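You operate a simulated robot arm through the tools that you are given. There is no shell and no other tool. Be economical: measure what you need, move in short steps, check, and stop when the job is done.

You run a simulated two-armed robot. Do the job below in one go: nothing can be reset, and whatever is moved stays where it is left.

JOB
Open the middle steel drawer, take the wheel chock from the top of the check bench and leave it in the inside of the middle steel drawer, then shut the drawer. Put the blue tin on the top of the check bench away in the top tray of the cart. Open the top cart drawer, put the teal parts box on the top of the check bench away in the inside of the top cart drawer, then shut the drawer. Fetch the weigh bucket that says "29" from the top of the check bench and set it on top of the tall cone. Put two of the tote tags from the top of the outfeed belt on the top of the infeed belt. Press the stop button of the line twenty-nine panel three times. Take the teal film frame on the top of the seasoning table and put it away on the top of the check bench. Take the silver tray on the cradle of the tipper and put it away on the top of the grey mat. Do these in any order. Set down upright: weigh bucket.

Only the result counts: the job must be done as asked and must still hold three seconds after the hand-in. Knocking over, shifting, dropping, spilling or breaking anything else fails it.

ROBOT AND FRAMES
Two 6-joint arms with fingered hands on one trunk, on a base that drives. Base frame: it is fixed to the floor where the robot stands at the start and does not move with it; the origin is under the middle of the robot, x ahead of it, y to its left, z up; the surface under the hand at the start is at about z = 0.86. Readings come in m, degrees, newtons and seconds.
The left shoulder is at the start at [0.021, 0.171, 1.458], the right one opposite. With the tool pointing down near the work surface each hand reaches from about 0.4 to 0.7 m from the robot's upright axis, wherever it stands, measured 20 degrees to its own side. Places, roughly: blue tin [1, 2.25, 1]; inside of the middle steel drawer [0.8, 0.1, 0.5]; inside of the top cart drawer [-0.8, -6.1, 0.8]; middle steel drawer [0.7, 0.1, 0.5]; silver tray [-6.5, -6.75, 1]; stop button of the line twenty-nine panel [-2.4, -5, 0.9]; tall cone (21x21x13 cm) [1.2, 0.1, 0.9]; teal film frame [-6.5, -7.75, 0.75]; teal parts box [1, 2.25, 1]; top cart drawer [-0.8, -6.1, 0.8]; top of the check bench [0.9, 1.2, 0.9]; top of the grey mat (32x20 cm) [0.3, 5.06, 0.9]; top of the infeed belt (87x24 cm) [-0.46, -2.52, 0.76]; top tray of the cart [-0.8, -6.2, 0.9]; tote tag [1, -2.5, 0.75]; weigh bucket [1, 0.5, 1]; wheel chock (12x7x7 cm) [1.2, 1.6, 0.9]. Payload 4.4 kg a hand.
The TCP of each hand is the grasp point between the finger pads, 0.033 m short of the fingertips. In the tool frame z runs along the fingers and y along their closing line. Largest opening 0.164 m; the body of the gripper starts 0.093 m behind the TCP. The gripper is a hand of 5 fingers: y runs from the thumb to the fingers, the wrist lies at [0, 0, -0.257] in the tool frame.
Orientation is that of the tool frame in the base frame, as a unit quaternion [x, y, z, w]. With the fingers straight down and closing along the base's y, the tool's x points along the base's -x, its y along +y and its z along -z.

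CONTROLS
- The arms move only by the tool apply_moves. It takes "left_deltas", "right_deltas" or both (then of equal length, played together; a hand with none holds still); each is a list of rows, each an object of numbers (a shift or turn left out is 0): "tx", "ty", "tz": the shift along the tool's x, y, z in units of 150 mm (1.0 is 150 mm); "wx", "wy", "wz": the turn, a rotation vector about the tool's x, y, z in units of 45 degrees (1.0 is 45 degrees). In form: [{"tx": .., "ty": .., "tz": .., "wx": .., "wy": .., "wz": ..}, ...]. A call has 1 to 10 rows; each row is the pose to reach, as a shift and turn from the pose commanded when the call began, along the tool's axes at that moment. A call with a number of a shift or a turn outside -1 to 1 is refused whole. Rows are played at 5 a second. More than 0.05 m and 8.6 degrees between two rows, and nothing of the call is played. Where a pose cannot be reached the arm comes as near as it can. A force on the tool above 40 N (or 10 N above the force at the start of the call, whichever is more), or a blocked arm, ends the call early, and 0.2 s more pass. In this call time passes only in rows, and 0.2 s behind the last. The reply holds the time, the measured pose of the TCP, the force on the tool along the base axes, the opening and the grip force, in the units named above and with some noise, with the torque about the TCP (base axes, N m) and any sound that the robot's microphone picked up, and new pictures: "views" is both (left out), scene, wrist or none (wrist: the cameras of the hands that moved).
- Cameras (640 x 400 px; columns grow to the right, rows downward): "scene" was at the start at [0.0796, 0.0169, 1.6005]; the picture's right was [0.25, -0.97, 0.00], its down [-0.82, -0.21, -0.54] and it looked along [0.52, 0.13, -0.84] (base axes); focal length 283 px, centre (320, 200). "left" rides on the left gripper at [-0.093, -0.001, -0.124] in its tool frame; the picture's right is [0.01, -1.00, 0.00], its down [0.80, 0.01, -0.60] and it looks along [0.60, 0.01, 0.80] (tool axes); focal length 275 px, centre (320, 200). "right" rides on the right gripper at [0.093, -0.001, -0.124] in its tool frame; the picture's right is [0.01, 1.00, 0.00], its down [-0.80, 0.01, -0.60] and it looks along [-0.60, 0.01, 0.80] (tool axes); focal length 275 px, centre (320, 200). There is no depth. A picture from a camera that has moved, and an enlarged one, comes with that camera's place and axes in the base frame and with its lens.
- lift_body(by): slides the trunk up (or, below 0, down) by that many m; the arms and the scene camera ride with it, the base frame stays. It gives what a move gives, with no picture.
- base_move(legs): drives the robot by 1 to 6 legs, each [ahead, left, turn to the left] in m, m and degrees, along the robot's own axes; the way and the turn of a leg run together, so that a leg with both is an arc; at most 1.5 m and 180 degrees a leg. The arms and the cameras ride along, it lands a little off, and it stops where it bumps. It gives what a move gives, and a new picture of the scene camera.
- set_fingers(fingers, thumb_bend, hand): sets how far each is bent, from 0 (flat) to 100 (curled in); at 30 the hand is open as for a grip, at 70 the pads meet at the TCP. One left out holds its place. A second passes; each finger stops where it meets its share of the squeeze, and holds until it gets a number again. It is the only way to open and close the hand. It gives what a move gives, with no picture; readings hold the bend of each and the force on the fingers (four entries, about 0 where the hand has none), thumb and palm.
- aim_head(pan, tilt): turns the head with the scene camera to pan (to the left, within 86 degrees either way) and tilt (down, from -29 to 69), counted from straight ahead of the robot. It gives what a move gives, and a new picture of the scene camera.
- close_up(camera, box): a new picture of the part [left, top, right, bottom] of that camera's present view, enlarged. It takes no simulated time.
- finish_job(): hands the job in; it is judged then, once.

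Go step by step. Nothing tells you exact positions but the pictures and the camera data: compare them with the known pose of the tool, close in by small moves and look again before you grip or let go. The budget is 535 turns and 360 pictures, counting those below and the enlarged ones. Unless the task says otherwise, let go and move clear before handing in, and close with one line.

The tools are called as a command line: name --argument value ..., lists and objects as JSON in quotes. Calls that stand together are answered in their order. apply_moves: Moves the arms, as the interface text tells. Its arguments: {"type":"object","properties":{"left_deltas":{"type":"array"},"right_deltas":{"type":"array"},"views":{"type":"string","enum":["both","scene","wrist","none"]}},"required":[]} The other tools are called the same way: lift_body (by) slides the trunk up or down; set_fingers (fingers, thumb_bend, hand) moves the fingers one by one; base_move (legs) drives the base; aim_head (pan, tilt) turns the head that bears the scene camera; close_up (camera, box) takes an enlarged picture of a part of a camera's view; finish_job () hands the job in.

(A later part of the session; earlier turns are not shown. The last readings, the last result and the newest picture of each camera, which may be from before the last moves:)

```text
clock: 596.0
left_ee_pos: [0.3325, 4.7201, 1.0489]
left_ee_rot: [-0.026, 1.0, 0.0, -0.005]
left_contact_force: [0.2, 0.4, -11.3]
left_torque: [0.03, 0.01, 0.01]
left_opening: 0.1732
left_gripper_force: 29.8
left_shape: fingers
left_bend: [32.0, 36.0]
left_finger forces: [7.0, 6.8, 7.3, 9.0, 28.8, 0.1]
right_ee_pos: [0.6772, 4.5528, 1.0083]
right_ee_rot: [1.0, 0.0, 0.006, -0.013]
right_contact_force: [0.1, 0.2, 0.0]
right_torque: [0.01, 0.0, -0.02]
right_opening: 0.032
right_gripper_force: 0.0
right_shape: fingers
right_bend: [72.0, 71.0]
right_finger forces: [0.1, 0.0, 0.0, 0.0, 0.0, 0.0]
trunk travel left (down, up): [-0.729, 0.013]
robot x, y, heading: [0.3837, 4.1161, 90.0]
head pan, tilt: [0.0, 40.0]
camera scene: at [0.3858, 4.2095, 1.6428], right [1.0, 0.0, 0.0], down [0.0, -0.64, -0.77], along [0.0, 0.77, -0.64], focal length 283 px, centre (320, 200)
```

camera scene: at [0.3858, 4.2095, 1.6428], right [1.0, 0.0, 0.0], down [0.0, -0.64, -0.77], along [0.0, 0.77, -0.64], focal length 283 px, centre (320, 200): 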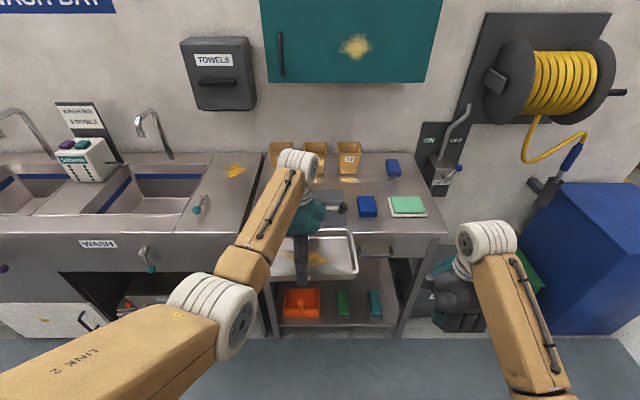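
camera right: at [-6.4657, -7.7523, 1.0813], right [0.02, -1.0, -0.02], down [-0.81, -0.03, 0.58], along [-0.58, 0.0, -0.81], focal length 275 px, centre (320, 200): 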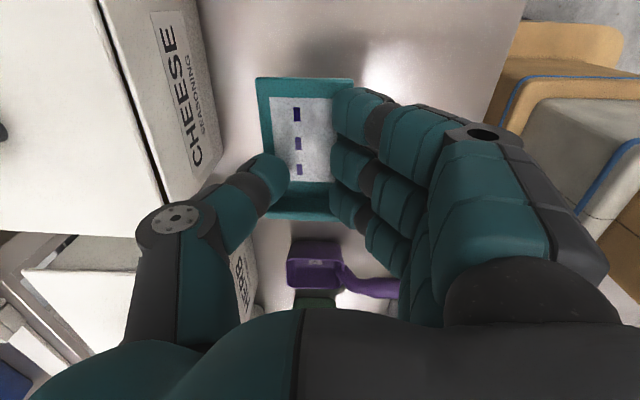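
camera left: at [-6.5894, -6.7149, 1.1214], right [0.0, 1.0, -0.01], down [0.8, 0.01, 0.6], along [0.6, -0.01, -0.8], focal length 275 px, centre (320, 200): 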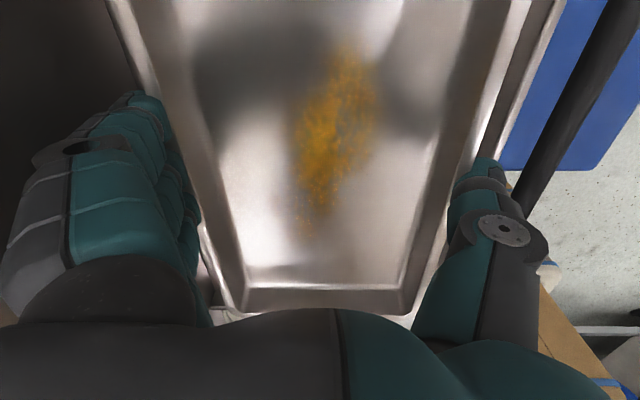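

base_move --legs '[[0.32, 0.01, 0]]'

close_up --camera "left" --box '[0, 0, 640, 400]'

close_up --camera "scene" --box '[200, 150, 440, 350]'

```text
clock: 598.2
left_ee_pos: [0.3196, 5.0365, 1.0502]
left_ee_rot: [-0.028, 1.0, 0.0, -0.006]
left_contact_force: [-0.3, 0.4, -11.5]
left_torque: [-0.03, 0.04, 0.01]
left_opening: 0.1734
left_gripper_force: 29.2
left_shape: fingers
left_bend: [32.0, 36.0]
left_finger forces: [7.0, 6.7, 7.3, 8.9, 28.7, 0.0]
right_ee_pos: [0.6634, 4.8698, 1.0088]
right_ee_rot: [1.0, 0.002, 0.006, -0.012]
right_contact_force: [-0.3, 0.5, -0.6]
right_torque: [-0.01, 0.03, -0.01]
right_opening: 0.0322
right_gripper_force: 0.0
right_shape: fingers
right_bend: [72.0, 71.0]
right_finger forces: [0.0, 0.0, 0.0, 0.1, 0.0, 0.0]
trunk travel left (down, up): [-0.729, 0.013]
robot x, y, heading: [0.3742, 4.4325, 90.5]
head pan, tilt: [0.0, 40.0]
camera scene: at [0.3736, 4.5268, 1.6427], right [1.0, 0.01, 0.0], down [0.01, -0.64, -0.76], along [-0.01, 0.76, -0.64], focal length 283 px, centre (320, 200)
```

scene: 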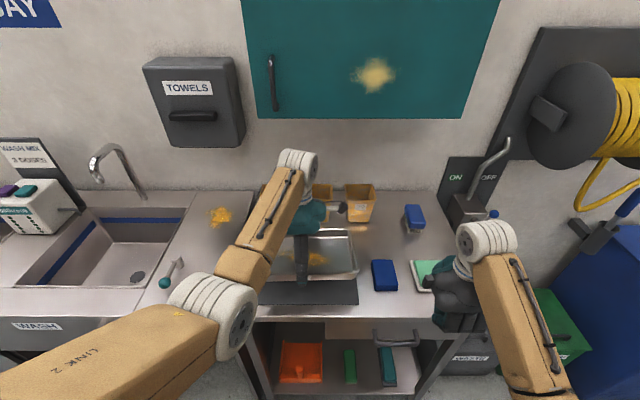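

```text
1.00 times, centred on (320, 200) of left (not enlarged: the box is as wide or as high as the picture)
camera zoom: at [0.4117, 5.0416, 1.1728], right [0.04, -1.0, 0.0], down [-0.79, -0.03, 0.61], along [-0.61, -0.03, -0.79], focal length 275 px, centre (320, 200)
```

zoom: 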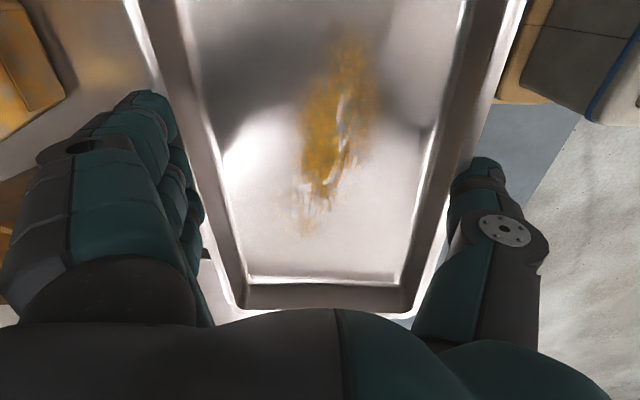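

```text
2.00 times, centred on (320, 250) of scene
camera zoom: at [0.3736, 4.5268, 1.6427], right [1.0, 0.01, 0.0], down [0.01, -0.64, -0.76], along [-0.01, 0.76, -0.64], focal length 565 px, centre (320, 100)
```

zoom: 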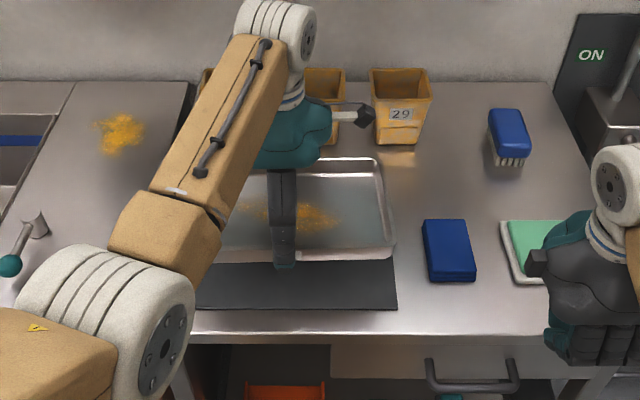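

apply_moves --left_deltas '[{"tx": 0.03, "ty": 0.1}, {"tx": 0.06, "ty": 0.17}, {"tx": 0.06, "ty": 0.17, "tz": 0.2}, {"tx": 0.06, "ty": 0.17, "tz": 0.4}, {"tx": 0.06, "ty": 0.17, "tz": 0.55}]' --views "scene"

close_up --camera "scene" --box '[200, 150, 440, 350]'

```text
clock: 599.4
left_ee_pos: [0.3068, 5.0617, 0.9658]
left_ee_rot: [-0.028, 1.0, 0.001, -0.005]
left_contact_force: [-0.1, 1.0, -9.6]
left_torque: [0.01, 0.05, 0.0]
left_opening: 0.173
left_gripper_force: 29.2
left_shape: fingers
left_bend: [32.0, 36.0]
left_finger forces: [7.1, 6.7, 7.3, 9.0, 28.6, 0.0]
right_ee_pos: [0.6624, 4.8696, 1.0087]
right_ee_rot: [1.0, 0.003, 0.005, -0.013]
right_contact_force: [0.2, 0.2, 0.6]
right_torque: [0.02, -0.03, 0.01]
right_opening: 0.0317
right_gripper_force: 0.1
right_shape: fingers
right_bend: [72.0, 71.0]
right_finger forces: [0.0, 0.0, 0.1, 0.1, 0.0, 0.0]
trunk travel left (down, up): [-0.729, 0.013]
robot x, y, heading: [0.376, 4.4281, 90.5]
head pan, tilt: [0.0, 40.0]
camera scene: at [0.3735, 4.5263, 1.6428], right [1.0, 0.01, 0.0], down [0.01, -0.64, -0.77], along [-0.01, 0.77, -0.64], focal length 283 px, centre (320, 200)
```

scene: 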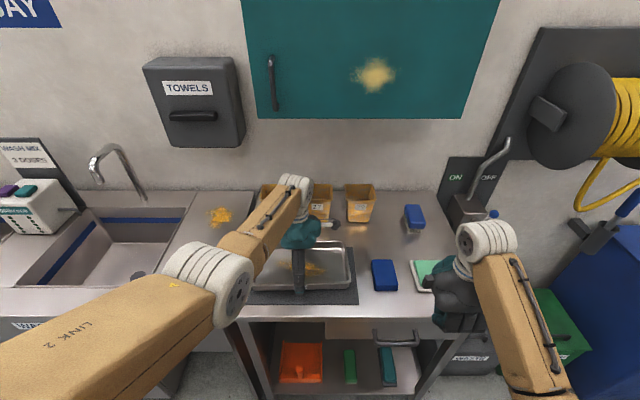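

```text
2.00 times, centred on (320, 250) of scene
camera zoom: at [0.3735, 4.5263, 1.6428], right [1.0, 0.01, 0.0], down [0.01, -0.64, -0.77], along [-0.01, 0.77, -0.64], focal length 565 px, centre (320, 100)
```

zoom: 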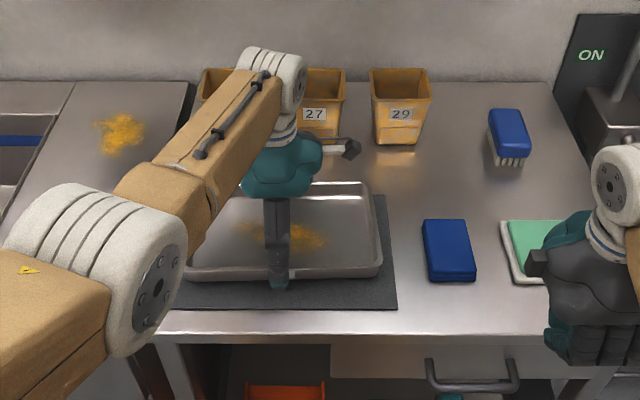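

apply_moves --left_deltas '[{"tz": 0.05}, {"tz": 0.1}]' --views "none"

apply_moves --left_deltas '[{"tz": 0.03}, {"tz": 0.05}]' --views "none"

```text
clock: 600.0
left_ee_pos: [0.3054, 5.0618, 0.9555]
left_ee_rot: [-0.028, 1.0, 0.004, -0.004]
left_contact_force: [-3.7, -7.6, 11.6]
left_torque: [1.47, -0.28, 0.08]
left_opening: 0.1734
left_gripper_force: 32.3
left_shape: fingers
left_bend: [32.0, 36.0]
left_finger forces: [10.5, 7.4, 6.6, 7.6, 32.8, 0.1]
right_ee_pos: [0.6647, 4.8667, 1.0106]
right_ee_rot: [1.0, 0.003, 0.006, -0.014]
right_contact_force: [0.1, 0.3, -0.2]
right_torque: [0.02, -0.03, -0.02]
right_opening: 0.0321
right_gripper_force: 0.1
right_shape: fingers
right_bend: [72.0, 71.0]
right_finger forces: [0.1, 0.0, 0.1, 0.0, 0.0, 0.1]
trunk travel left (down, up): [-0.729, 0.013]
robot x, y, heading: [0.3717, 4.4273, 90.8]
head pan, tilt: [0.0, 40.0]
```

```text
clock: 600.6
left_ee_pos: [0.3067, 5.0609, 0.9518]
left_ee_rot: [-0.027, 1.0, 0.006, -0.006]
left_contact_force: [-4.2, -15.0, 18.9]
left_torque: [1.59, -0.07, -0.04]
left_opening: 0.1747
left_gripper_force: 32.8
left_shape: fingers
left_bend: [33.0, 36.0]
left_finger forces: [10.0, 6.8, 6.0, 5.7, 36.7, 0.0]
right_ee_pos: [0.6628, 4.8664, 1.0109]
right_ee_rot: [1.0, 0.002, 0.006, -0.014]
right_contact_force: [-0.2, -1.0, -0.1]
right_torque: [-0.02, 0.02, 0.0]
right_opening: 0.0317
right_gripper_force: 0.0
right_shape: fingers
right_bend: [72.0, 71.0]
right_finger forces: [0.0, 0.0, 0.0, 0.1, 0.1, 0.0]
trunk travel left (down, up): [-0.729, 0.013]
robot x, y, heading: [0.373, 4.4299, 90.5]
head pan, tilt: [0.0, 40.0]
stopped in row 2 (left hand): the force on the tool passed its limit at 42 N (the readings are from after the stop); the commanded pose is now the measured one
```

apply_moves --left_deltas '[{"tz": -0.02}]' --views "none"

set_fingers --hand "left" --fingers 25 --thumb_bend 28

close_up --camera "scene" --box '[200, 150, 440, 350]'

```text
clock: 601.0
left_ee_pos: [0.3074, 5.061, 0.9525]
left_ee_rot: [-0.027, 1.0, 0.005, -0.005]
left_contact_force: [-3.4, -8.7, 8.2]
left_torque: [1.09, -0.09, -0.08]
left_opening: 0.1749
left_gripper_force: 32.3
left_shape: fingers
left_bend: [33.0, 36.0]
left_finger forces: [10.6, 7.2, 6.3, 6.0, 33.5, 0.0]
right_ee_pos: [0.6635, 4.8676, 1.01]
right_ee_rot: [1.0, 0.003, 0.005, -0.013]
right_contact_force: [0.0, 0.5, 0.0]
right_torque: [0.0, -0.01, 0.01]
right_opening: 0.032
right_gripper_force: 0.1
right_shape: fingers
right_bend: [72.0, 71.0]
right_finger forces: [0.0, 0.1, 0.0, 0.0, 0.0, 0.0]
trunk travel left (down, up): [-0.729, 0.013]
robot x, y, heading: [0.3715, 4.4313, 90.5]
head pan, tilt: [0.0, 40.0]
```

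```text
clock: 602.0
left_ee_pos: [0.3071, 5.0648, 0.9528]
left_ee_rot: [-0.028, 1.0, 0.004, -0.006]
left_contact_force: [0.8, -1.3, 0.8]
left_torque: [-0.02, 0.0, -0.05]
left_opening: 0.1894
left_gripper_force: 0.9
left_shape: fingers
left_bend: [25.0, 27.0]
left_finger forces: [0.0, 0.0, 0.0, 0.0, 1.2, 0.0]
right_ee_pos: [0.6626, 4.8688, 1.0083]
right_ee_rot: [1.0, 0.003, 0.005, -0.013]
right_contact_force: [0.4, -0.4, 0.2]
right_torque: [-0.01, 0.02, 0.02]
right_opening: 0.0321
right_gripper_force: 0.0
right_shape: fingers
right_bend: [72.0, 71.0]
right_finger forces: [0.0, 0.0, 0.0, 0.0, 0.1, 0.0]
trunk travel left (down, up): [-0.729, 0.013]
robot x, y, heading: [0.3733, 4.4289, 90.7]
head pan, tilt: [0.0, 40.0]
```

```text
2.00 times, centred on (320, 250) of scene
camera zoom: at [0.3736, 4.5242, 1.6429], right [1.0, 0.01, 0.0], down [0.01, -0.64, -0.77], along [-0.01, 0.77, -0.64], focal length 565 px, centre (320, 100)
```

zoom: 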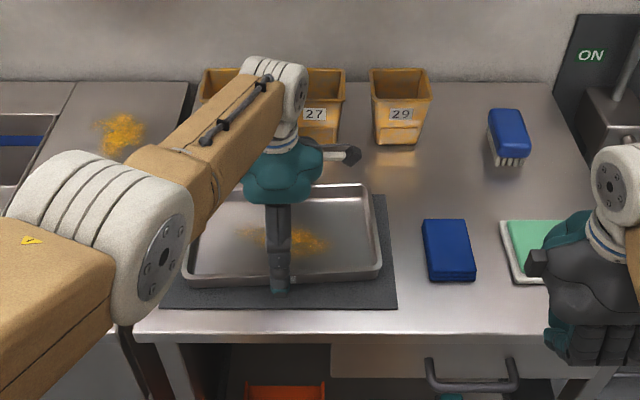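

apply_moves --left_deltas '[{"ty": -0.03}, {"ty": -0.03, "tz": -0.2}, {"ty": -0.03, "tz": -0.5}, {"ty": -0.03, "tz": -0.75}]' --views "none"

base_move --legs '[[-0.6, 0, 0]]'

close_up --camera "scene" --box '[200, 100, 440, 280]'

```text
clock: 603.0
left_ee_pos: [0.3073, 5.0574, 1.0639]
left_ee_rot: [-0.028, 1.0, 0.005, -0.006]
left_contact_force: [0.1, -0.3, -0.7]
left_torque: [-0.01, -0.01, -0.01]
left_opening: 0.1888
left_gripper_force: 0.1
left_shape: fingers
left_bend: [25.0, 28.0]
left_finger forces: [0.0, 0.0, 0.0, 0.0, 0.1, 0.0]
right_ee_pos: [0.6624, 4.8684, 1.0083]
right_ee_rot: [1.0, 0.002, 0.006, -0.013]
right_contact_force: [-0.7, 0.0, 0.8]
right_torque: [-0.01, 0.0, -0.01]
right_opening: 0.0318
right_gripper_force: 0.0
right_shape: fingers
right_bend: [72.0, 71.0]
right_finger forces: [0.1, 0.1, 0.0, 0.1, 0.1, 0.0]
trunk travel left (down, up): [-0.729, 0.013]
robot x, y, heading: [0.3731, 4.4303, 90.6]
head pan, tilt: [0.0, 40.0]
```

```text
clock: 606.4
left_ee_pos: [0.3108, 4.4613, 1.0632]
left_ee_rot: [-0.031, 0.999, 0.004, -0.006]
left_contact_force: [-0.3, 0.1, 0.0]
left_torque: [0.02, 0.01, -0.01]
left_opening: 0.1886
left_gripper_force: 0.0
left_shape: fingers
left_bend: [25.0, 28.0]
left_finger forces: [0.1, 0.1, 0.0, 0.0, 0.0, 0.0]
right_ee_pos: [0.668, 4.2747, 1.0096]
right_ee_rot: [1.0, 0.006, 0.006, -0.012]
right_contact_force: [-0.6, -0.8, 0.2]
right_torque: [-0.02, 0.01, 0.01]
right_opening: 0.0321
right_gripper_force: 0.0
right_shape: fingers
right_bend: [72.0, 71.0]
right_finger forces: [0.1, 0.1, 0.0, 0.0, 0.0, 0.1]
trunk travel left (down, up): [-0.729, 0.013]
robot x, y, heading: [0.3795, 3.8339, 90.8]
head pan, tilt: [0.0, 40.0]
camera scene: at [0.3797, 3.9286, 1.6429], right [1.0, 0.01, 0.0], down [0.01, -0.64, -0.77], along [-0.01, 0.77, -0.64], focal length 283 px, centre (320, 200)
```

scene: 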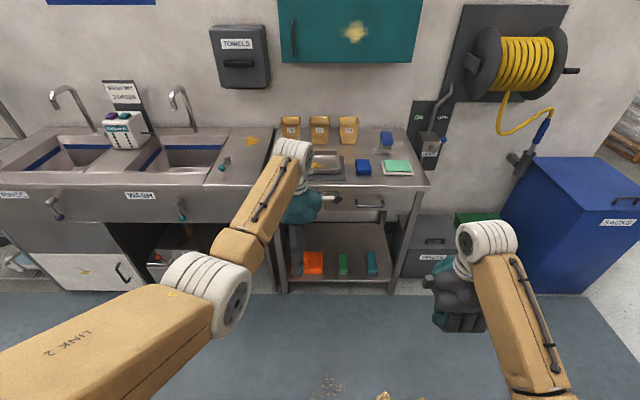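

```text
2.22 times, centred on (320, 190) of scene
camera zoom: at [0.3797, 3.9286, 1.6429], right [1.0, 0.01, 0.0], down [0.01, -0.64, -0.77], along [-0.01, 0.77, -0.64], focal length 628 px, centre (320, 222)
```

zoom: 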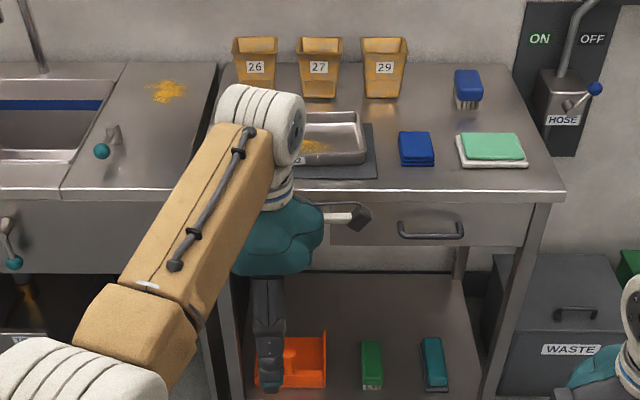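

Tray delivered. Now to search for the dropped frame: turning south to view the floor along the bench front.

base_move --legs '[[0, 0.75, 0], [0, 0, 179], [0.7, 0, 0]]'

aim_head --pan 0 --tilt 30

```text
clock: 621.2
left_ee_pos: [-0.3544, 2.5031, 1.063]
left_ee_rot: [1.0, 0.006, 0.006, 0.005]
left_contact_force: [-0.6, 0.4, -0.4]
left_torque: [0.04, 0.02, 0.0]
left_opening: 0.1888
left_gripper_force: 0.0
left_shape: fingers
left_bend: [25.0, 28.0]
left_finger forces: [0.0, 0.0, 0.0, 0.0, 0.1, 0.0]
right_ee_pos: [-0.7019, 2.7065, 1.0096]
right_ee_rot: [0.019, 1.0, -0.012, -0.006]
right_contact_force: [-0.4, -0.2, -0.6]
right_torque: [0.02, 0.0, 0.0]
right_opening: 0.0316
right_gripper_force: 0.1
right_shape: fingers
right_bend: [72.0, 71.0]
right_finger forces: [0.1, 0.1, 0.2, 0.0, 0.0, 0.0]
trunk travel left (down, up): [-0.729, 0.013]
robot x, y, heading: [-0.3928, 3.1367, -92.4]
head pan, tilt: [0.0, 40.0]
camera scene: at [-0.395, 3.0381, 1.6428], right [-1.0, 0.03, 0.0], down [0.02, 0.64, -0.77], along [-0.03, -0.77, -0.64], focal length 283 px, centre (320, 200)
```

scene: 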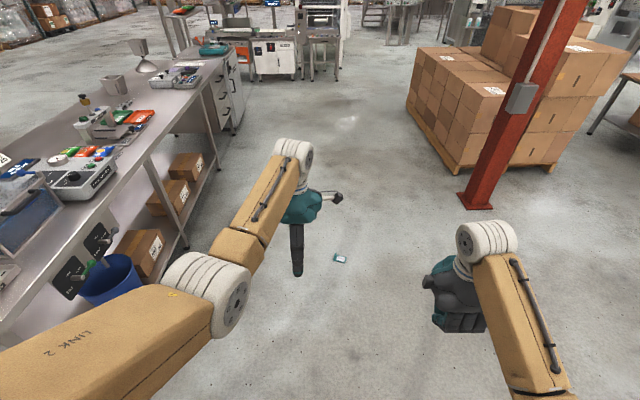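

```text
clock: 621.9
left_ee_pos: [-0.3551, 2.5028, 1.0624]
left_ee_rot: [1.0, 0.006, 0.006, 0.005]
left_contact_force: [0.4, 0.2, -0.6]
left_torque: [-0.01, 0.03, 0.01]
left_opening: 0.1885
left_gripper_force: 0.1
left_shape: fingers
left_bend: [25.0, 28.0]
left_finger forces: [0.0, 0.0, 0.0, 0.0, 0.0, 0.1]
right_ee_pos: [-0.7011, 2.7067, 1.0087]
right_ee_rot: [0.018, 1.0, -0.012, -0.007]
right_contact_force: [0.1, -0.1, 0.7]
right_torque: [0.0, 0.01, -0.04]
right_opening: 0.0318
right_gripper_force: 0.1
right_shape: fingers
right_bend: [72.0, 71.0]
right_finger forces: [0.0, 0.0, 0.0, 0.1, 0.0, 0.1]
trunk travel left (down, up): [-0.729, 0.013]
robot x, y, heading: [-0.3963, 3.1366, -92.0]
head pan, tilt: [0.0, 30.0]
camera scene: at [-0.3951, 3.0334, 1.6582], right [-1.0, 0.03, 0.0], down [0.02, 0.5, -0.87], along [-0.03, -0.87, -0.5], focal length 283 px, centre (320, 200)
```

scene: 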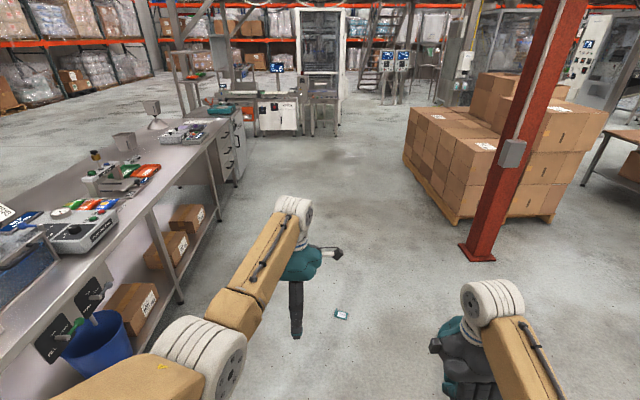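

Found it: the teal frame lies on the floor just ahead. Zooming in.

close_up --camera "scene" --box '[310, 295, 370, 335]'

```text
10.00 times, centred on (340, 315) of scene
camera zoom: at [-0.3951, 3.0334, 1.6582], right [-1.0, 0.03, 0.0], down [0.02, 0.5, -0.87], along [-0.03, -0.87, -0.5], focal length 2826 px, centre (120, -950)
```

zoom: 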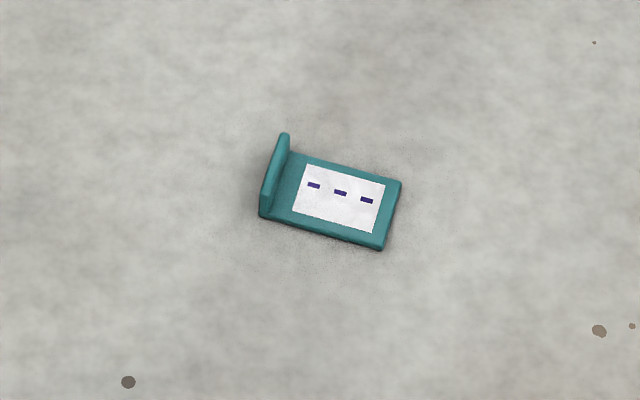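

Frame lies face-up at about [-0.587,1.755,0]. I'll line up the right hand, drive near and lower the trunk to reach the floor.

apply_moves --right_deltas '[{"tx": -0.2, "ty": -0.12, "wz": 0.1}, {"tx": -0.4, "ty": -0.25, "wz": 0.2}, {"tx": -0.6, "ty": -0.36, "wz": 0.3}, {"tx": -0.8, "ty": -0.47, "wz": 0.42}]' --views "none"

set_fingers --hand "right" --fingers 45 --thumb_bend 45

base_move --legs '[[0.86, 0, 2]]'

lift_body --by -0.4

lift_body --by -0.3

close_up --camera "right" --box '[0, 0, 640, 400]'

```text
clock: 622.9
left_ee_pos: [-0.3538, 2.502, 1.0627]
left_ee_rot: [1.0, 0.005, 0.005, 0.004]
left_contact_force: [-0.1, -0.3, 0.3]
left_torque: [0.02, 0.01, 0.01]
left_opening: 0.1885
left_gripper_force: 0.0
left_shape: fingers
left_bend: [25.0, 28.0]
left_finger forces: [0.0, 0.0, 0.1, 0.0, 0.0, 0.1]
right_ee_pos: [-0.5848, 2.6323, 1.0099]
right_ee_rot: [0.183, 0.983, -0.013, -0.005]
right_contact_force: [0.9, -0.2, -0.7]
right_torque: [-0.01, 0.01, 0.03]
right_opening: 0.0321
right_gripper_force: 0.0
right_shape: fingers
right_bend: [72.0, 71.0]
right_finger forces: [0.0, 0.1, 0.1, 0.0, 0.0, 0.1]
trunk travel left (down, up): [-0.729, 0.013]
robot x, y, heading: [-0.3957, 3.1342, -91.8]
head pan, tilt: [0.0, 30.0]
```

```text
clock: 623.9
left_ee_pos: [-0.3547, 2.5041, 1.0637]
left_ee_rot: [1.0, 0.006, 0.005, 0.005]
left_contact_force: [-0.1, 0.2, -0.3]
left_torque: [0.01, -0.04, 0.02]
left_opening: 0.189
left_gripper_force: 0.1
left_shape: fingers
left_bend: [25.0, 28.0]
left_finger forces: [0.1, 0.0, 0.0, 0.0, 0.1, 0.0]
right_ee_pos: [-0.5852, 2.6316, 1.0081]
right_ee_rot: [0.182, 0.983, -0.013, -0.004]
right_contact_force: [-0.1, -0.8, 0.0]
right_torque: [0.0, -0.02, 0.02]
right_opening: 0.1184
right_gripper_force: 0.0
right_shape: fingers
right_bend: [45.0, 45.0]
right_finger forces: [0.0, 0.1, 0.0, 0.1, 0.1, 0.0]
trunk travel left (down, up): [-0.729, 0.013]
robot x, y, heading: [-0.3934, 3.1334, -91.8]
head pan, tilt: [0.0, 30.0]
```

```text
clock: 628.4
left_ee_pos: [-0.351, 1.6582, 1.0634]
left_ee_rot: [1.0, 0.021, 0.005, 0.005]
left_contact_force: [-0.7, -0.4, 0.5]
left_torque: [0.01, 0.03, -0.02]
left_opening: 0.1886
left_gripper_force: 0.2
left_shape: fingers
left_bend: [25.0, 28.0]
left_finger forces: [0.0, 0.0, 0.0, 0.1, 0.1, 0.0]
right_ee_pos: [-0.5851, 1.78, 1.0087]
right_ee_rot: [0.166, 0.986, -0.014, -0.003]
right_contact_force: [0.3, 0.8, 0.8]
right_torque: [0.01, -0.01, 0.01]
right_opening: 0.1183
right_gripper_force: 0.0
right_shape: fingers
right_bend: [45.0, 45.0]
right_finger forces: [0.0, 0.0, 0.1, 0.1, 0.0, 0.0]
trunk travel left (down, up): [-0.729, 0.013]
robot x, y, heading: [-0.4082, 2.2944, -90.1]
head pan, tilt: [0.0, 30.0]
camera scene: at [-0.4072, 2.1866, 1.6582], right [-1.0, 0.0, 0.0], down [0.0, 0.5, -0.87], along [0.0, -0.87, -0.5], focal length 283 px, centre (320, 200)
```

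scene: 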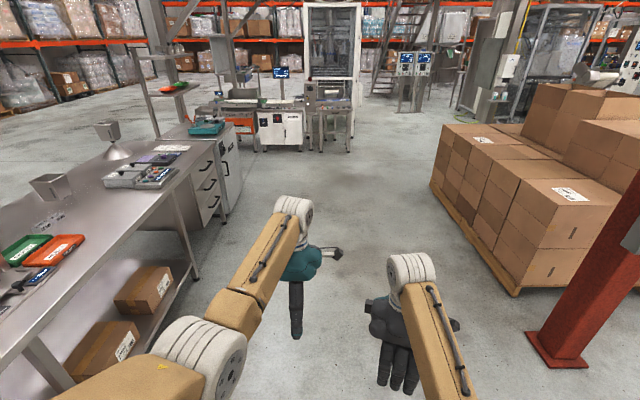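

```text
clock: 632.2
left_ee_pos: [-0.3491, 1.6593, 0.6628]
left_ee_rot: [1.0, 0.021, 0.005, 0.005]
left_contact_force: [0.0, -0.6, -0.2]
left_torque: [0.01, 0.01, 0.0]
left_opening: 0.1886
left_gripper_force: 0.0
left_shape: fingers
left_bend: [25.0, 28.0]
left_finger forces: [0.0, 0.0, 0.0, 0.0, 0.0, 0.0]
right_ee_pos: [-0.5857, 1.781, 0.6098]
right_ee_rot: [0.166, 0.986, -0.014, -0.004]
right_contact_force: [-0.3, -0.5, -0.4]
right_torque: [0.0, 0.02, 0.01]
right_opening: 0.1185
right_gripper_force: 0.0
right_shape: fingers
right_bend: [45.0, 45.0]
right_finger forces: [0.0, 0.0, 0.0, 0.0, 0.1, 0.0]
trunk travel left (down, up): [-0.329, 0.413]
robot x, y, heading: [-0.4102, 2.2892, -89.9]
head pan, tilt: [0.0, 30.0]
```

```text
clock: 635.2
left_ee_pos: [-0.3498, 1.6921, 0.2844]
left_ee_rot: [0.997, 0.023, 0.007, -0.07]
left_contact_force: [-0.6, 0.6, 0.1]
left_torque: [-0.02, 0.0, 0.03]
left_opening: 0.1887
left_gripper_force: 0.0
left_shape: fingers
left_bend: [25.0, 28.0]
left_finger forces: [0.1, 0.0, 0.1, 0.0, 0.0, 0.0]
right_ee_pos: [-0.5855, 1.8656, 0.1902]
right_ee_rot: [0.164, 0.977, 0.131, -0.027]
right_contact_force: [0.7, -1.4, -0.1]
right_torque: [-0.01, 0.0, -0.01]
right_opening: 0.1184
right_gripper_force: 0.0
right_shape: fingers
right_bend: [45.0, 45.0]
right_finger forces: [0.0, 0.0, 0.1, 0.0, 0.1, 0.1]
trunk travel left (down, up): [-0.029, 0.713]
robot x, y, heading: [-0.4091, 2.2878, -90.1]
head pan, tilt: [0.0, 30.0]
```

```text
1.00 times, centred on (320, 200) of right (not enlarged: the box is as wide or as high as the picture)
camera zoom: at [-0.6712, 1.8625, 0.318], right [0.32, 0.92, 0.25], down [0.77, -0.4, 0.5], along [0.56, 0.03, -0.83], focal length 275 px, centre (320, 200)
```

zoom: 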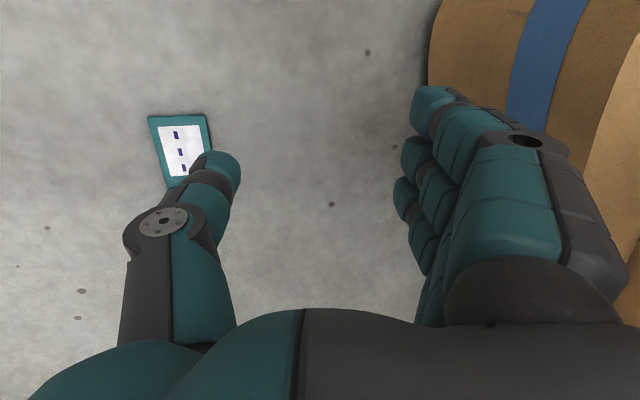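

apply_moves --right_deltas '[{"tx": -0.07, "ty": -0.2, "tz": 0.08, "wx": 0.09}, {"tx": -0.14, "ty": -0.4, "tz": 0.16, "wx": 0.18}, {"tx": -0.21, "ty": -0.6, "tz": 0.24, "wx": 0.27}, {"tx": -0.28, "ty": -0.8, "tz": 0.32, "wx": 0.345}]' --views "wrist"

```text
clock: 636.2
left_ee_pos: [-0.3498, 1.6908, 0.2839]
left_ee_rot: [0.997, 0.021, 0.007, -0.072]
left_contact_force: [0.2, -0.2, 0.4]
left_torque: [0.0, -0.03, 0.01]
left_opening: 0.189
left_gripper_force: 0.0
left_shape: fingers
left_bend: [25.0, 28.0]
left_finger forces: [0.1, 0.0, 0.1, 0.1, 0.0, 0.0]
right_ee_pos: [-0.5841, 1.7535, 0.1115]
right_ee_rot: [0.158, 0.986, -0.001, -0.049]
right_contact_force: [1.0, 0.5, -0.8]
right_torque: [0.01, 0.02, 0.0]
right_opening: 0.1189
right_gripper_force: 0.1
right_shape: fingers
right_bend: [45.0, 45.0]
right_finger forces: [0.0, 0.0, 0.1, 0.0, 0.1, 0.0]
trunk travel left (down, up): [-0.029, 0.713]
robot x, y, heading: [-0.4056, 2.2883, -90.1]
head pan, tilt: [0.0, 30.0]
camera right: at [-0.6595, 1.7844, 0.2435], right [0.3, 0.95, -0.02], down [0.82, -0.25, 0.52], along [0.49, -0.17, -0.86], focal length 275 px, centre (320, 200)
```

right: 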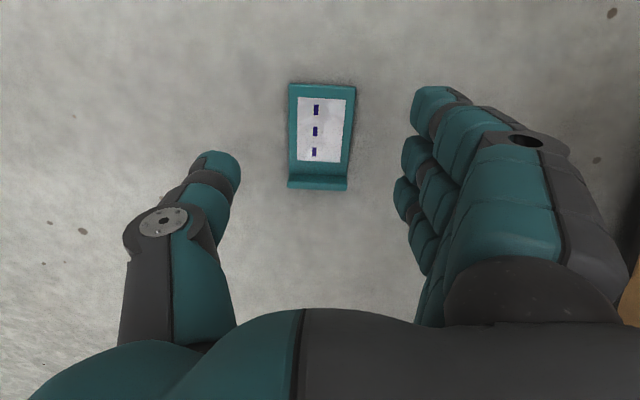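

apply_moves --right_deltas '[{"tz": 0.15, "tx": -0.01, "wy": -0.06}, {"tz": 0.28, "tx": -0.03, "wy": -0.12}, {"tz": 0.38, "tx": -0.04, "wy": -0.12}]' --views "wrist"

```text
clock: 637.0
left_ee_pos: [-0.3503, 1.6917, 0.2847]
left_ee_rot: [0.997, 0.021, 0.006, -0.072]
left_contact_force: [0.2, 0.6, 0.3]
left_torque: [0.02, 0.03, -0.01]
left_opening: 0.1886
left_gripper_force: 0.2
left_shape: fingers
left_bend: [25.0, 28.0]
left_finger forces: [0.0, 0.1, 0.0, 0.1, 0.0, 0.0]
right_ee_pos: [-0.5833, 1.755, 0.0539]
right_ee_rot: [0.159, 0.987, -0.009, -0.003]
right_contact_force: [-0.3, -0.5, -0.3]
right_torque: [0.01, -0.02, 0.02]
right_opening: 0.119
right_gripper_force: 0.1
right_shape: fingers
right_bend: [45.0, 45.0]
right_finger forces: [0.0, 0.0, 0.0, 0.0, 0.1, 0.0]
trunk travel left (down, up): [-0.029, 0.713]
robot x, y, heading: [-0.406, 2.2875, -90.2]
head pan, tilt: [0.0, 30.0]
camera right: at [-0.672, 1.7871, 0.1771], right [0.3, 0.95, -0.02], down [0.77, -0.23, 0.6], along [0.56, -0.19, -0.8], focal length 275 px, centre (320, 200)
```

right: 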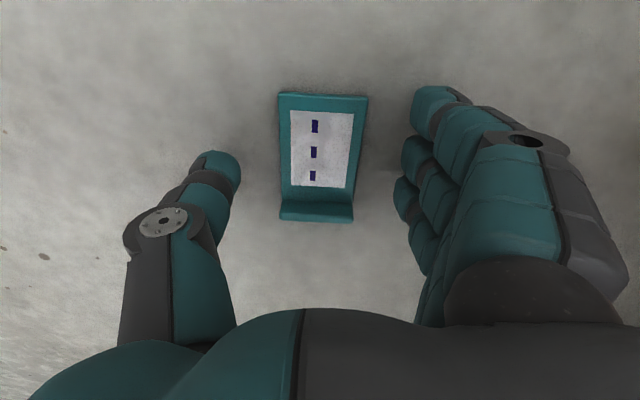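

apply_moves --right_deltas '[{"tz": 0.03, "tx": 0.03}, {"tz": 0.06, "tx": 0.06}]' --views "none"

```text
clock: 637.6
left_ee_pos: [-0.3495, 1.6899, 0.2832]
left_ee_rot: [0.997, 0.022, 0.007, -0.072]
left_contact_force: [-0.7, -0.5, 0.1]
left_torque: [0.02, 0.01, -0.02]
left_opening: 0.1887
left_gripper_force: 0.1
left_shape: fingers
left_bend: [25.0, 28.0]
left_finger forces: [0.0, 0.0, 0.1, 0.1, 0.1, 0.0]
right_ee_pos: [-0.5929, 1.7576, 0.0444]
right_ee_rot: [0.159, 0.987, -0.01, -0.003]
right_contact_force: [0.4, 0.1, -0.6]
right_torque: [-0.01, 0.02, 0.05]
right_opening: 0.119
right_gripper_force: 0.0
right_shape: fingers
right_bend: [45.0, 45.0]
right_finger forces: [0.1, 0.0, 0.0, 0.0, 0.0, 0.0]
trunk travel left (down, up): [-0.029, 0.713]
robot x, y, heading: [-0.4093, 2.2881, -90.0]
head pan, tilt: [0.0, 30.0]
```

apply_moves --right_deltas '[{"tz": 0.02}, {"tz": 0.04}]' --views "none"

set_fingers --hand "right" --fingers 78 --thumb_bend 78

apply_moves --right_deltas '[{"tz": -0.1}, {"tz": -0.3}, {"tz": -0.5}, {"tz": -0.7}]' --views "wrist"

```text
clock: 638.2
left_ee_pos: [-0.351, 1.6907, 0.2856]
left_ee_rot: [0.997, 0.021, 0.007, -0.071]
left_contact_force: [-0.1, -0.1, 0.0]
left_torque: [-0.01, 0.02, -0.04]
left_opening: 0.1887
left_gripper_force: 0.1
left_shape: fingers
left_bend: [25.0, 28.0]
left_finger forces: [0.0, 0.0, 0.0, 0.1, 0.0, 0.0]
right_ee_pos: [-0.5936, 1.7548, 0.041]
right_ee_rot: [0.159, 0.987, -0.01, -0.004]
right_contact_force: [-7.1, 3.9, 28.4]
right_torque: [1.73, -1.32, 0.61]
right_opening: 0.1214
right_gripper_force: 14.6
right_shape: fingers
right_bend: [44.0, 45.0]
right_finger forces: [0.1, 0.8, 5.3, 21.6, 0.1, 0.1]
trunk travel left (down, up): [-0.029, 0.713]
robot x, y, heading: [-0.4076, 2.2912, -89.8]
head pan, tilt: [0.0, 30.0]
```

```text
clock: 638.5
left_ee_pos: [-0.3494, 1.6907, 0.2855]
left_ee_rot: [0.997, 0.022, 0.006, -0.071]
left_contact_force: [0.1, 0.2, 0.6]
left_torque: [0.01, 0.02, -0.01]
left_opening: 0.1885
left_gripper_force: 0.3
left_shape: fingers
left_bend: [25.0, 28.0]
left_finger forces: [0.0, 0.1, 0.0, 0.1, 0.0, 0.0]
right_ee_pos: [-0.5926, 1.7566, 0.0406]
right_ee_rot: [0.157, 0.988, -0.007, -0.003]
right_contact_force: [1.4, 5.0, 19.3]
right_torque: [-0.24, -0.26, 0.04]
right_opening: 0.0518
right_gripper_force: 57.3
right_shape: fingers
right_bend: [67.0, 66.0]
right_finger forces: [0.1, 32.3, 2.6, 28.8, 50.9, 0.0]
trunk travel left (down, up): [-0.029, 0.713]
robot x, y, heading: [-0.4108, 2.295, -90.3]
head pan, tilt: [0.0, 30.0]
stopped (right hand): the force on the tool passed its limit at 58 N (the readings are from after the stop); the commanded pose is now the measured one
```

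```text
clock: 639.5
left_ee_pos: [-0.3495, 1.6916, 0.2833]
left_ee_rot: [0.997, 0.023, 0.007, -0.071]
left_contact_force: [0.3, 0.5, -0.6]
left_torque: [-0.03, -0.01, 0.05]
left_opening: 0.1885
left_gripper_force: 0.1
left_shape: fingers
left_bend: [25.0, 28.0]
left_finger forces: [0.0, 0.0, 0.0, 0.1, 0.0, 0.0]
right_ee_pos: [-0.5913, 1.7627, 0.1449]
right_ee_rot: [0.158, 0.987, -0.004, -0.004]
right_contact_force: [-0.7, -0.7, -0.7]
right_torque: [0.02, -0.01, 0.0]
right_opening: 0.0509
right_gripper_force: 42.1
right_shape: fingers
right_bend: [69.0, 66.0]
right_finger forces: [0.0, 27.1, 9.5, 14.8, 32.8, 0.0]
trunk travel left (down, up): [-0.029, 0.713]
robot x, y, heading: [-0.4066, 2.2914, -90.1]
head pan, tilt: [0.0, 30.0]
camera right: at [-0.6791, 1.7927, 0.2678], right [0.3, 0.95, -0.01], down [0.77, -0.24, 0.59], along [0.57, -0.19, -0.8], focal length 275 px, centre (320, 200)
```

right: 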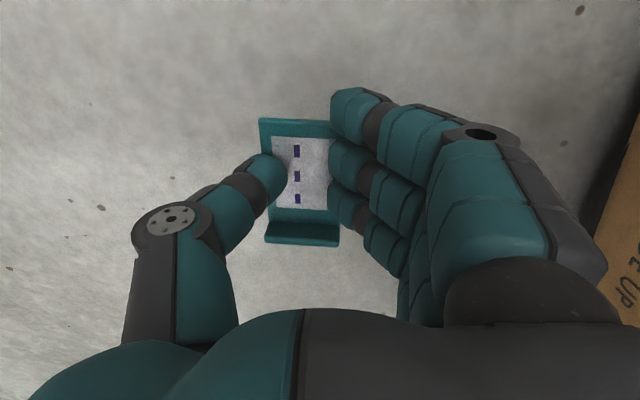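

Regripped firmly. Raising the trunk, then turning to the bench, checking the grip at each step.

lift_body --by 0.4

lift_body --by 0.3

base_move --legs '[[0, 0, 45], [0, 0, 45]]'

```text
clock: 643.3
left_ee_pos: [-0.3504, 1.6921, 0.6835]
left_ee_rot: [0.997, 0.021, 0.007, -0.071]
left_contact_force: [0.4, -0.8, -0.5]
left_torque: [0.0, -0.04, 0.0]
left_opening: 0.1888
left_gripper_force: 0.1
left_shape: fingers
left_bend: [25.0, 28.0]
left_finger forces: [0.0, 0.1, 0.0, 0.0, 0.0, 0.0]
right_ee_pos: [-0.592, 1.7603, 0.5432]
right_ee_rot: [0.157, 0.988, -0.004, -0.003]
right_contact_force: [-0.9, -0.2, -0.5]
right_torque: [-0.01, -0.01, 0.04]
right_opening: 0.0508
right_gripper_force: 40.8
right_shape: fingers
right_bend: [70.0, 66.0]
right_finger forces: [0.0, 25.3, 9.7, 13.7, 32.8, 0.1]
trunk travel left (down, up): [-0.429, 0.313]
robot x, y, heading: [-0.4066, 2.2882, -90.0]
head pan, tilt: [0.0, 30.0]
```

```text
clock: 646.3
left_ee_pos: [-0.3509, 1.6917, 0.9836]
left_ee_rot: [0.997, 0.022, 0.007, -0.072]
left_contact_force: [0.8, 0.7, -0.1]
left_torque: [0.0, 0.01, -0.01]
left_opening: 0.1888
left_gripper_force: 0.1
left_shape: fingers
left_bend: [25.0, 28.0]
left_finger forces: [0.0, 0.0, 0.0, 0.1, 0.0, 0.0]
right_ee_pos: [-0.5921, 1.76, 0.8437]
right_ee_rot: [0.157, 0.988, -0.005, -0.004]
right_contact_force: [0.3, -0.9, 0.6]
right_torque: [-0.01, 0.02, -0.03]
right_opening: 0.051
right_gripper_force: 40.1
right_shape: fingers
right_bend: [70.0, 66.0]
right_finger forces: [0.0, 24.7, 9.8, 13.3, 32.8, 0.1]
trunk travel left (down, up): [-0.729, 0.013]
robot x, y, heading: [-0.4078, 2.2863, -90.1]
head pan, tilt: [0.0, 30.0]
```

```text
clock: 650.8
left_ee_pos: [0.1887, 2.3463, 0.9849]
left_ee_rot: [0.69, 0.72, -0.046, -0.056]
left_contact_force: [-0.1, 0.6, 0.3]
left_torque: [-0.02, 0.0, -0.02]
left_opening: 0.1888
left_gripper_force: 0.1
left_shape: fingers
left_bend: [25.0, 28.0]
left_finger forces: [0.0, 0.0, 0.0, 0.1, 0.0, 0.0]
right_ee_pos: [0.1209, 2.1026, 0.8432]
right_ee_rot: [-0.585, 0.811, -0.005, 0.001]
right_contact_force: [-0.6, 0.5, 0.3]
right_torque: [-0.03, 0.01, 0.01]
right_opening: 0.0508
right_gripper_force: 38.4
right_shape: fingers
right_bend: [70.0, 66.0]
right_finger forces: [0.0, 26.9, 4.1, 13.3, 32.6, 0.1]
trunk travel left (down, up): [-0.729, 0.013]
robot x, y, heading: [-0.4054, 2.2866, -0.3]
head pan, tilt: [0.0, 30.0]
camera scene: at [-0.3059, 2.288, 1.6582], right [0.0, -1.0, 0.0], down [-0.5, 0.0, -0.87], along [0.87, 0.0, -0.5], focal length 283 px, centre (320, 200)
```

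scene: 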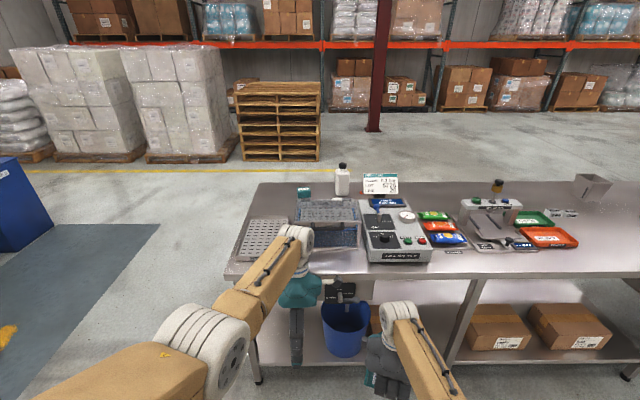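

apply_moves --right_deltas '[{"tz": -0.25}, {"tz": -0.5}, {"tz": -0.75}, {"tz": -1}]' --views "none"

base_move --legs '[[0, -0.6, 0], [0, -0.55, 0]]'

aim_head --pan -10 --tilt 42

```text
clock: 651.8
left_ee_pos: [0.1884, 2.3454, 0.9846]
left_ee_rot: [0.69, 0.72, -0.045, -0.056]
left_contact_force: [0.7, 0.5, -0.2]
left_torque: [-0.02, -0.01, 0.03]
left_opening: 0.1888
left_gripper_force: 0.0
left_shape: fingers
left_bend: [25.0, 28.0]
left_finger forces: [0.0, 0.0, 0.1, 0.1, 0.0, 0.0]
right_ee_pos: [0.116, 2.1037, 0.9925]
right_ee_rot: [-0.586, 0.81, -0.006, 0.001]
right_contact_force: [0.6, 0.7, -1.0]
right_torque: [-0.04, 0.0, 0.0]
right_opening: 0.0508
right_gripper_force: 38.3
right_shape: fingers
right_bend: [70.0, 66.0]
right_finger forces: [0.0, 28.1, 3.3, 12.7, 32.6, 0.1]
trunk travel left (down, up): [-0.729, 0.013]
robot x, y, heading: [-0.4108, 2.2881, -0.1]
head pan, tilt: [0.0, 30.0]
```

```text
clock: 658.0
left_ee_pos: [0.1849, 1.1976, 0.9838]
left_ee_rot: [0.688, 0.723, -0.046, -0.056]
left_contact_force: [-0.8, 0.0, -0.6]
left_torque: [0.01, -0.01, -0.01]
left_opening: 0.1887
left_gripper_force: 0.0
left_shape: fingers
left_bend: [25.0, 28.0]
left_finger forces: [0.1, 0.0, 0.0, 0.0, 0.0, 0.0]
right_ee_pos: [0.115, 0.9552, 0.9913]
right_ee_rot: [-0.588, 0.809, -0.006, 0.001]
right_contact_force: [0.3, -0.8, -0.9]
right_torque: [0.0, 0.01, 0.02]
right_opening: 0.051
right_gripper_force: 38.3
right_shape: fingers
right_bend: [70.0, 66.0]
right_finger forces: [0.1, 27.9, 3.3, 12.6, 32.6, 0.0]
trunk travel left (down, up): [-0.729, 0.013]
robot x, y, heading: [-0.4099, 1.137, 0.1]
head pan, tilt: [0.0, 30.0]
camera scene: at [-0.3083, 1.1352, 1.6582], right [0.0, -1.0, 0.0], down [-0.5, 0.0, -0.87], along [0.87, 0.0, -0.5], focal length 283 px, centre (320, 200)
```

scene: 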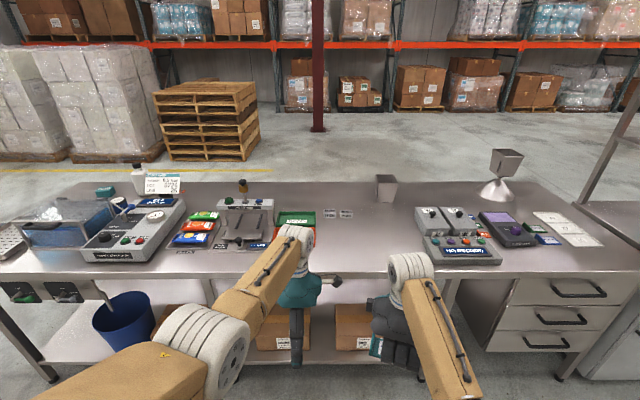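

```text
clock: 658.7
left_ee_pos: [0.1868, 1.1976, 0.9833]
left_ee_rot: [0.688, 0.722, -0.046, -0.055]
left_contact_force: [0.5, -0.1, 0.0]
left_torque: [-0.04, 0.0, -0.01]
left_opening: 0.1887
left_gripper_force: 0.1
left_shape: fingers
left_bend: [25.0, 28.0]
left_finger forces: [0.1, 0.0, 0.0, 0.1, 0.0, 0.1]
right_ee_pos: [0.1148, 0.9538, 0.9912]
right_ee_rot: [-0.588, 0.809, -0.005, 0.0]
right_contact_force: [0.2, 0.3, -0.4]
right_torque: [-0.03, 0.02, -0.02]
right_opening: 0.051
right_gripper_force: 38.4
right_shape: fingers
right_bend: [70.0, 66.0]
right_finger forces: [0.1, 27.9, 3.4, 12.7, 32.6, 0.0]
trunk travel left (down, up): [-0.729, 0.013]
robot x, y, heading: [-0.4126, 1.1343, 0.1]
head pan, tilt: [-10.0, 42.0]
camera scene: at [-0.3163, 1.1217, 1.64], right [-0.17, -0.99, 0.0], down [-0.66, 0.11, -0.74], along [0.73, -0.13, -0.67], focal length 283 px, centre (320, 200)
```

scene: 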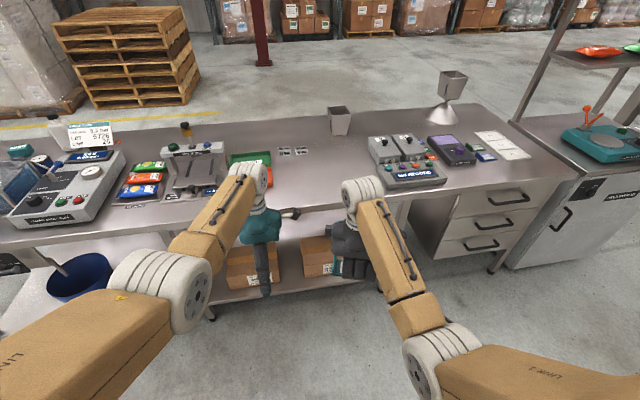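

base_move --legs '[[0.53, 0, 0]]'

close_up --camera "right" --box '[0, 0, 640, 400]'

close_up --camera "scene" --box '[420, 40, 560, 140]'

```text
clock: 661.8
left_ee_pos: [0.7175, 1.1945, 0.9831]
left_ee_rot: [0.69, 0.72, -0.046, -0.055]
left_contact_force: [0.3, 0.6, 0.4]
left_torque: [-0.01, 0.02, 0.06]
left_opening: 0.1885
left_gripper_force: 0.0
left_shape: fingers
left_bend: [25.0, 28.0]
left_finger forces: [0.1, 0.0, 0.0, 0.0, 0.0, 0.0]
right_ee_pos: [0.6441, 0.9514, 0.9901]
right_ee_rot: [-0.586, 0.81, -0.006, 0.001]
right_contact_force: [0.5, 1.4, 0.3]
right_torque: [0.03, -0.01, 0.0]
right_opening: 0.051
right_gripper_force: 38.0
right_shape: fingers
right_bend: [70.0, 66.0]
right_finger forces: [0.0, 27.7, 3.5, 12.5, 32.6, 0.0]
trunk travel left (down, up): [-0.729, 0.013]
robot x, y, heading: [0.1207, 1.1343, -0.1]
head pan, tilt: [-10.0, 42.0]
camera scene: at [0.2148, 1.1206, 1.6399], right [-0.18, -0.98, 0.0], down [-0.66, 0.12, -0.74], along [0.73, -0.13, -0.67], focal length 283 px, centre (320, 200)
```

scene: 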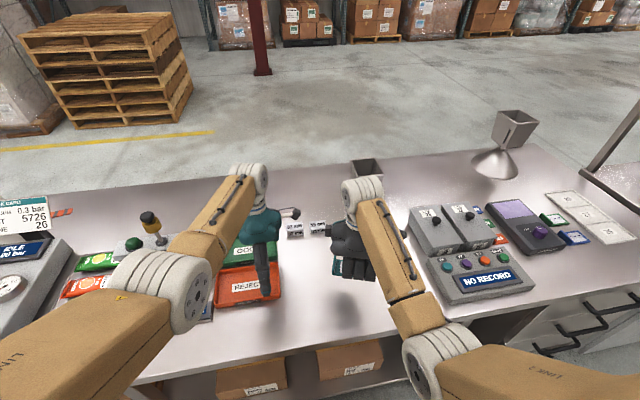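

```text
1.00 times, centred on (320, 200) of right (not enlarged: the box is as wide or as high as the picture)
camera zoom: at [0.6162, 0.8661, 1.1151], right [-0.95, 0.3, -0.01], down [0.24, 0.77, 0.6], along [0.19, 0.57, -0.8], focal length 275 px, centre (320, 200)
```

zoom: 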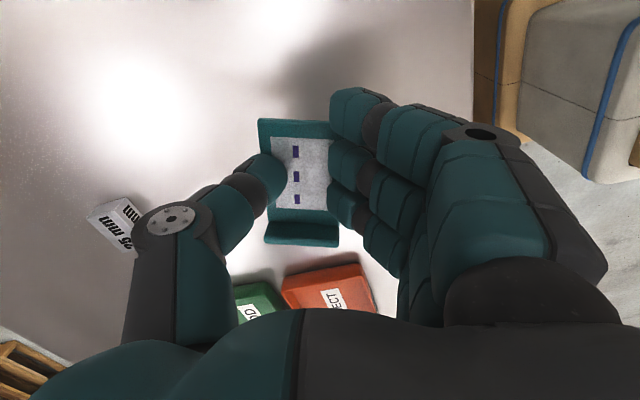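

```text
4.00 times, centred on (490, 90) of scene
camera zoom: at [0.2148, 1.1206, 1.6399], right [-0.18, -0.98, 0.0], down [-0.66, 0.12, -0.74], along [0.73, -0.13, -0.67], focal length 1130 px, centre (-360, 640)
```

zoom: 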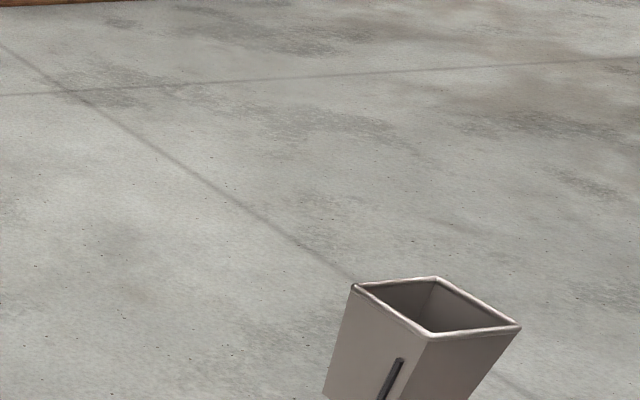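

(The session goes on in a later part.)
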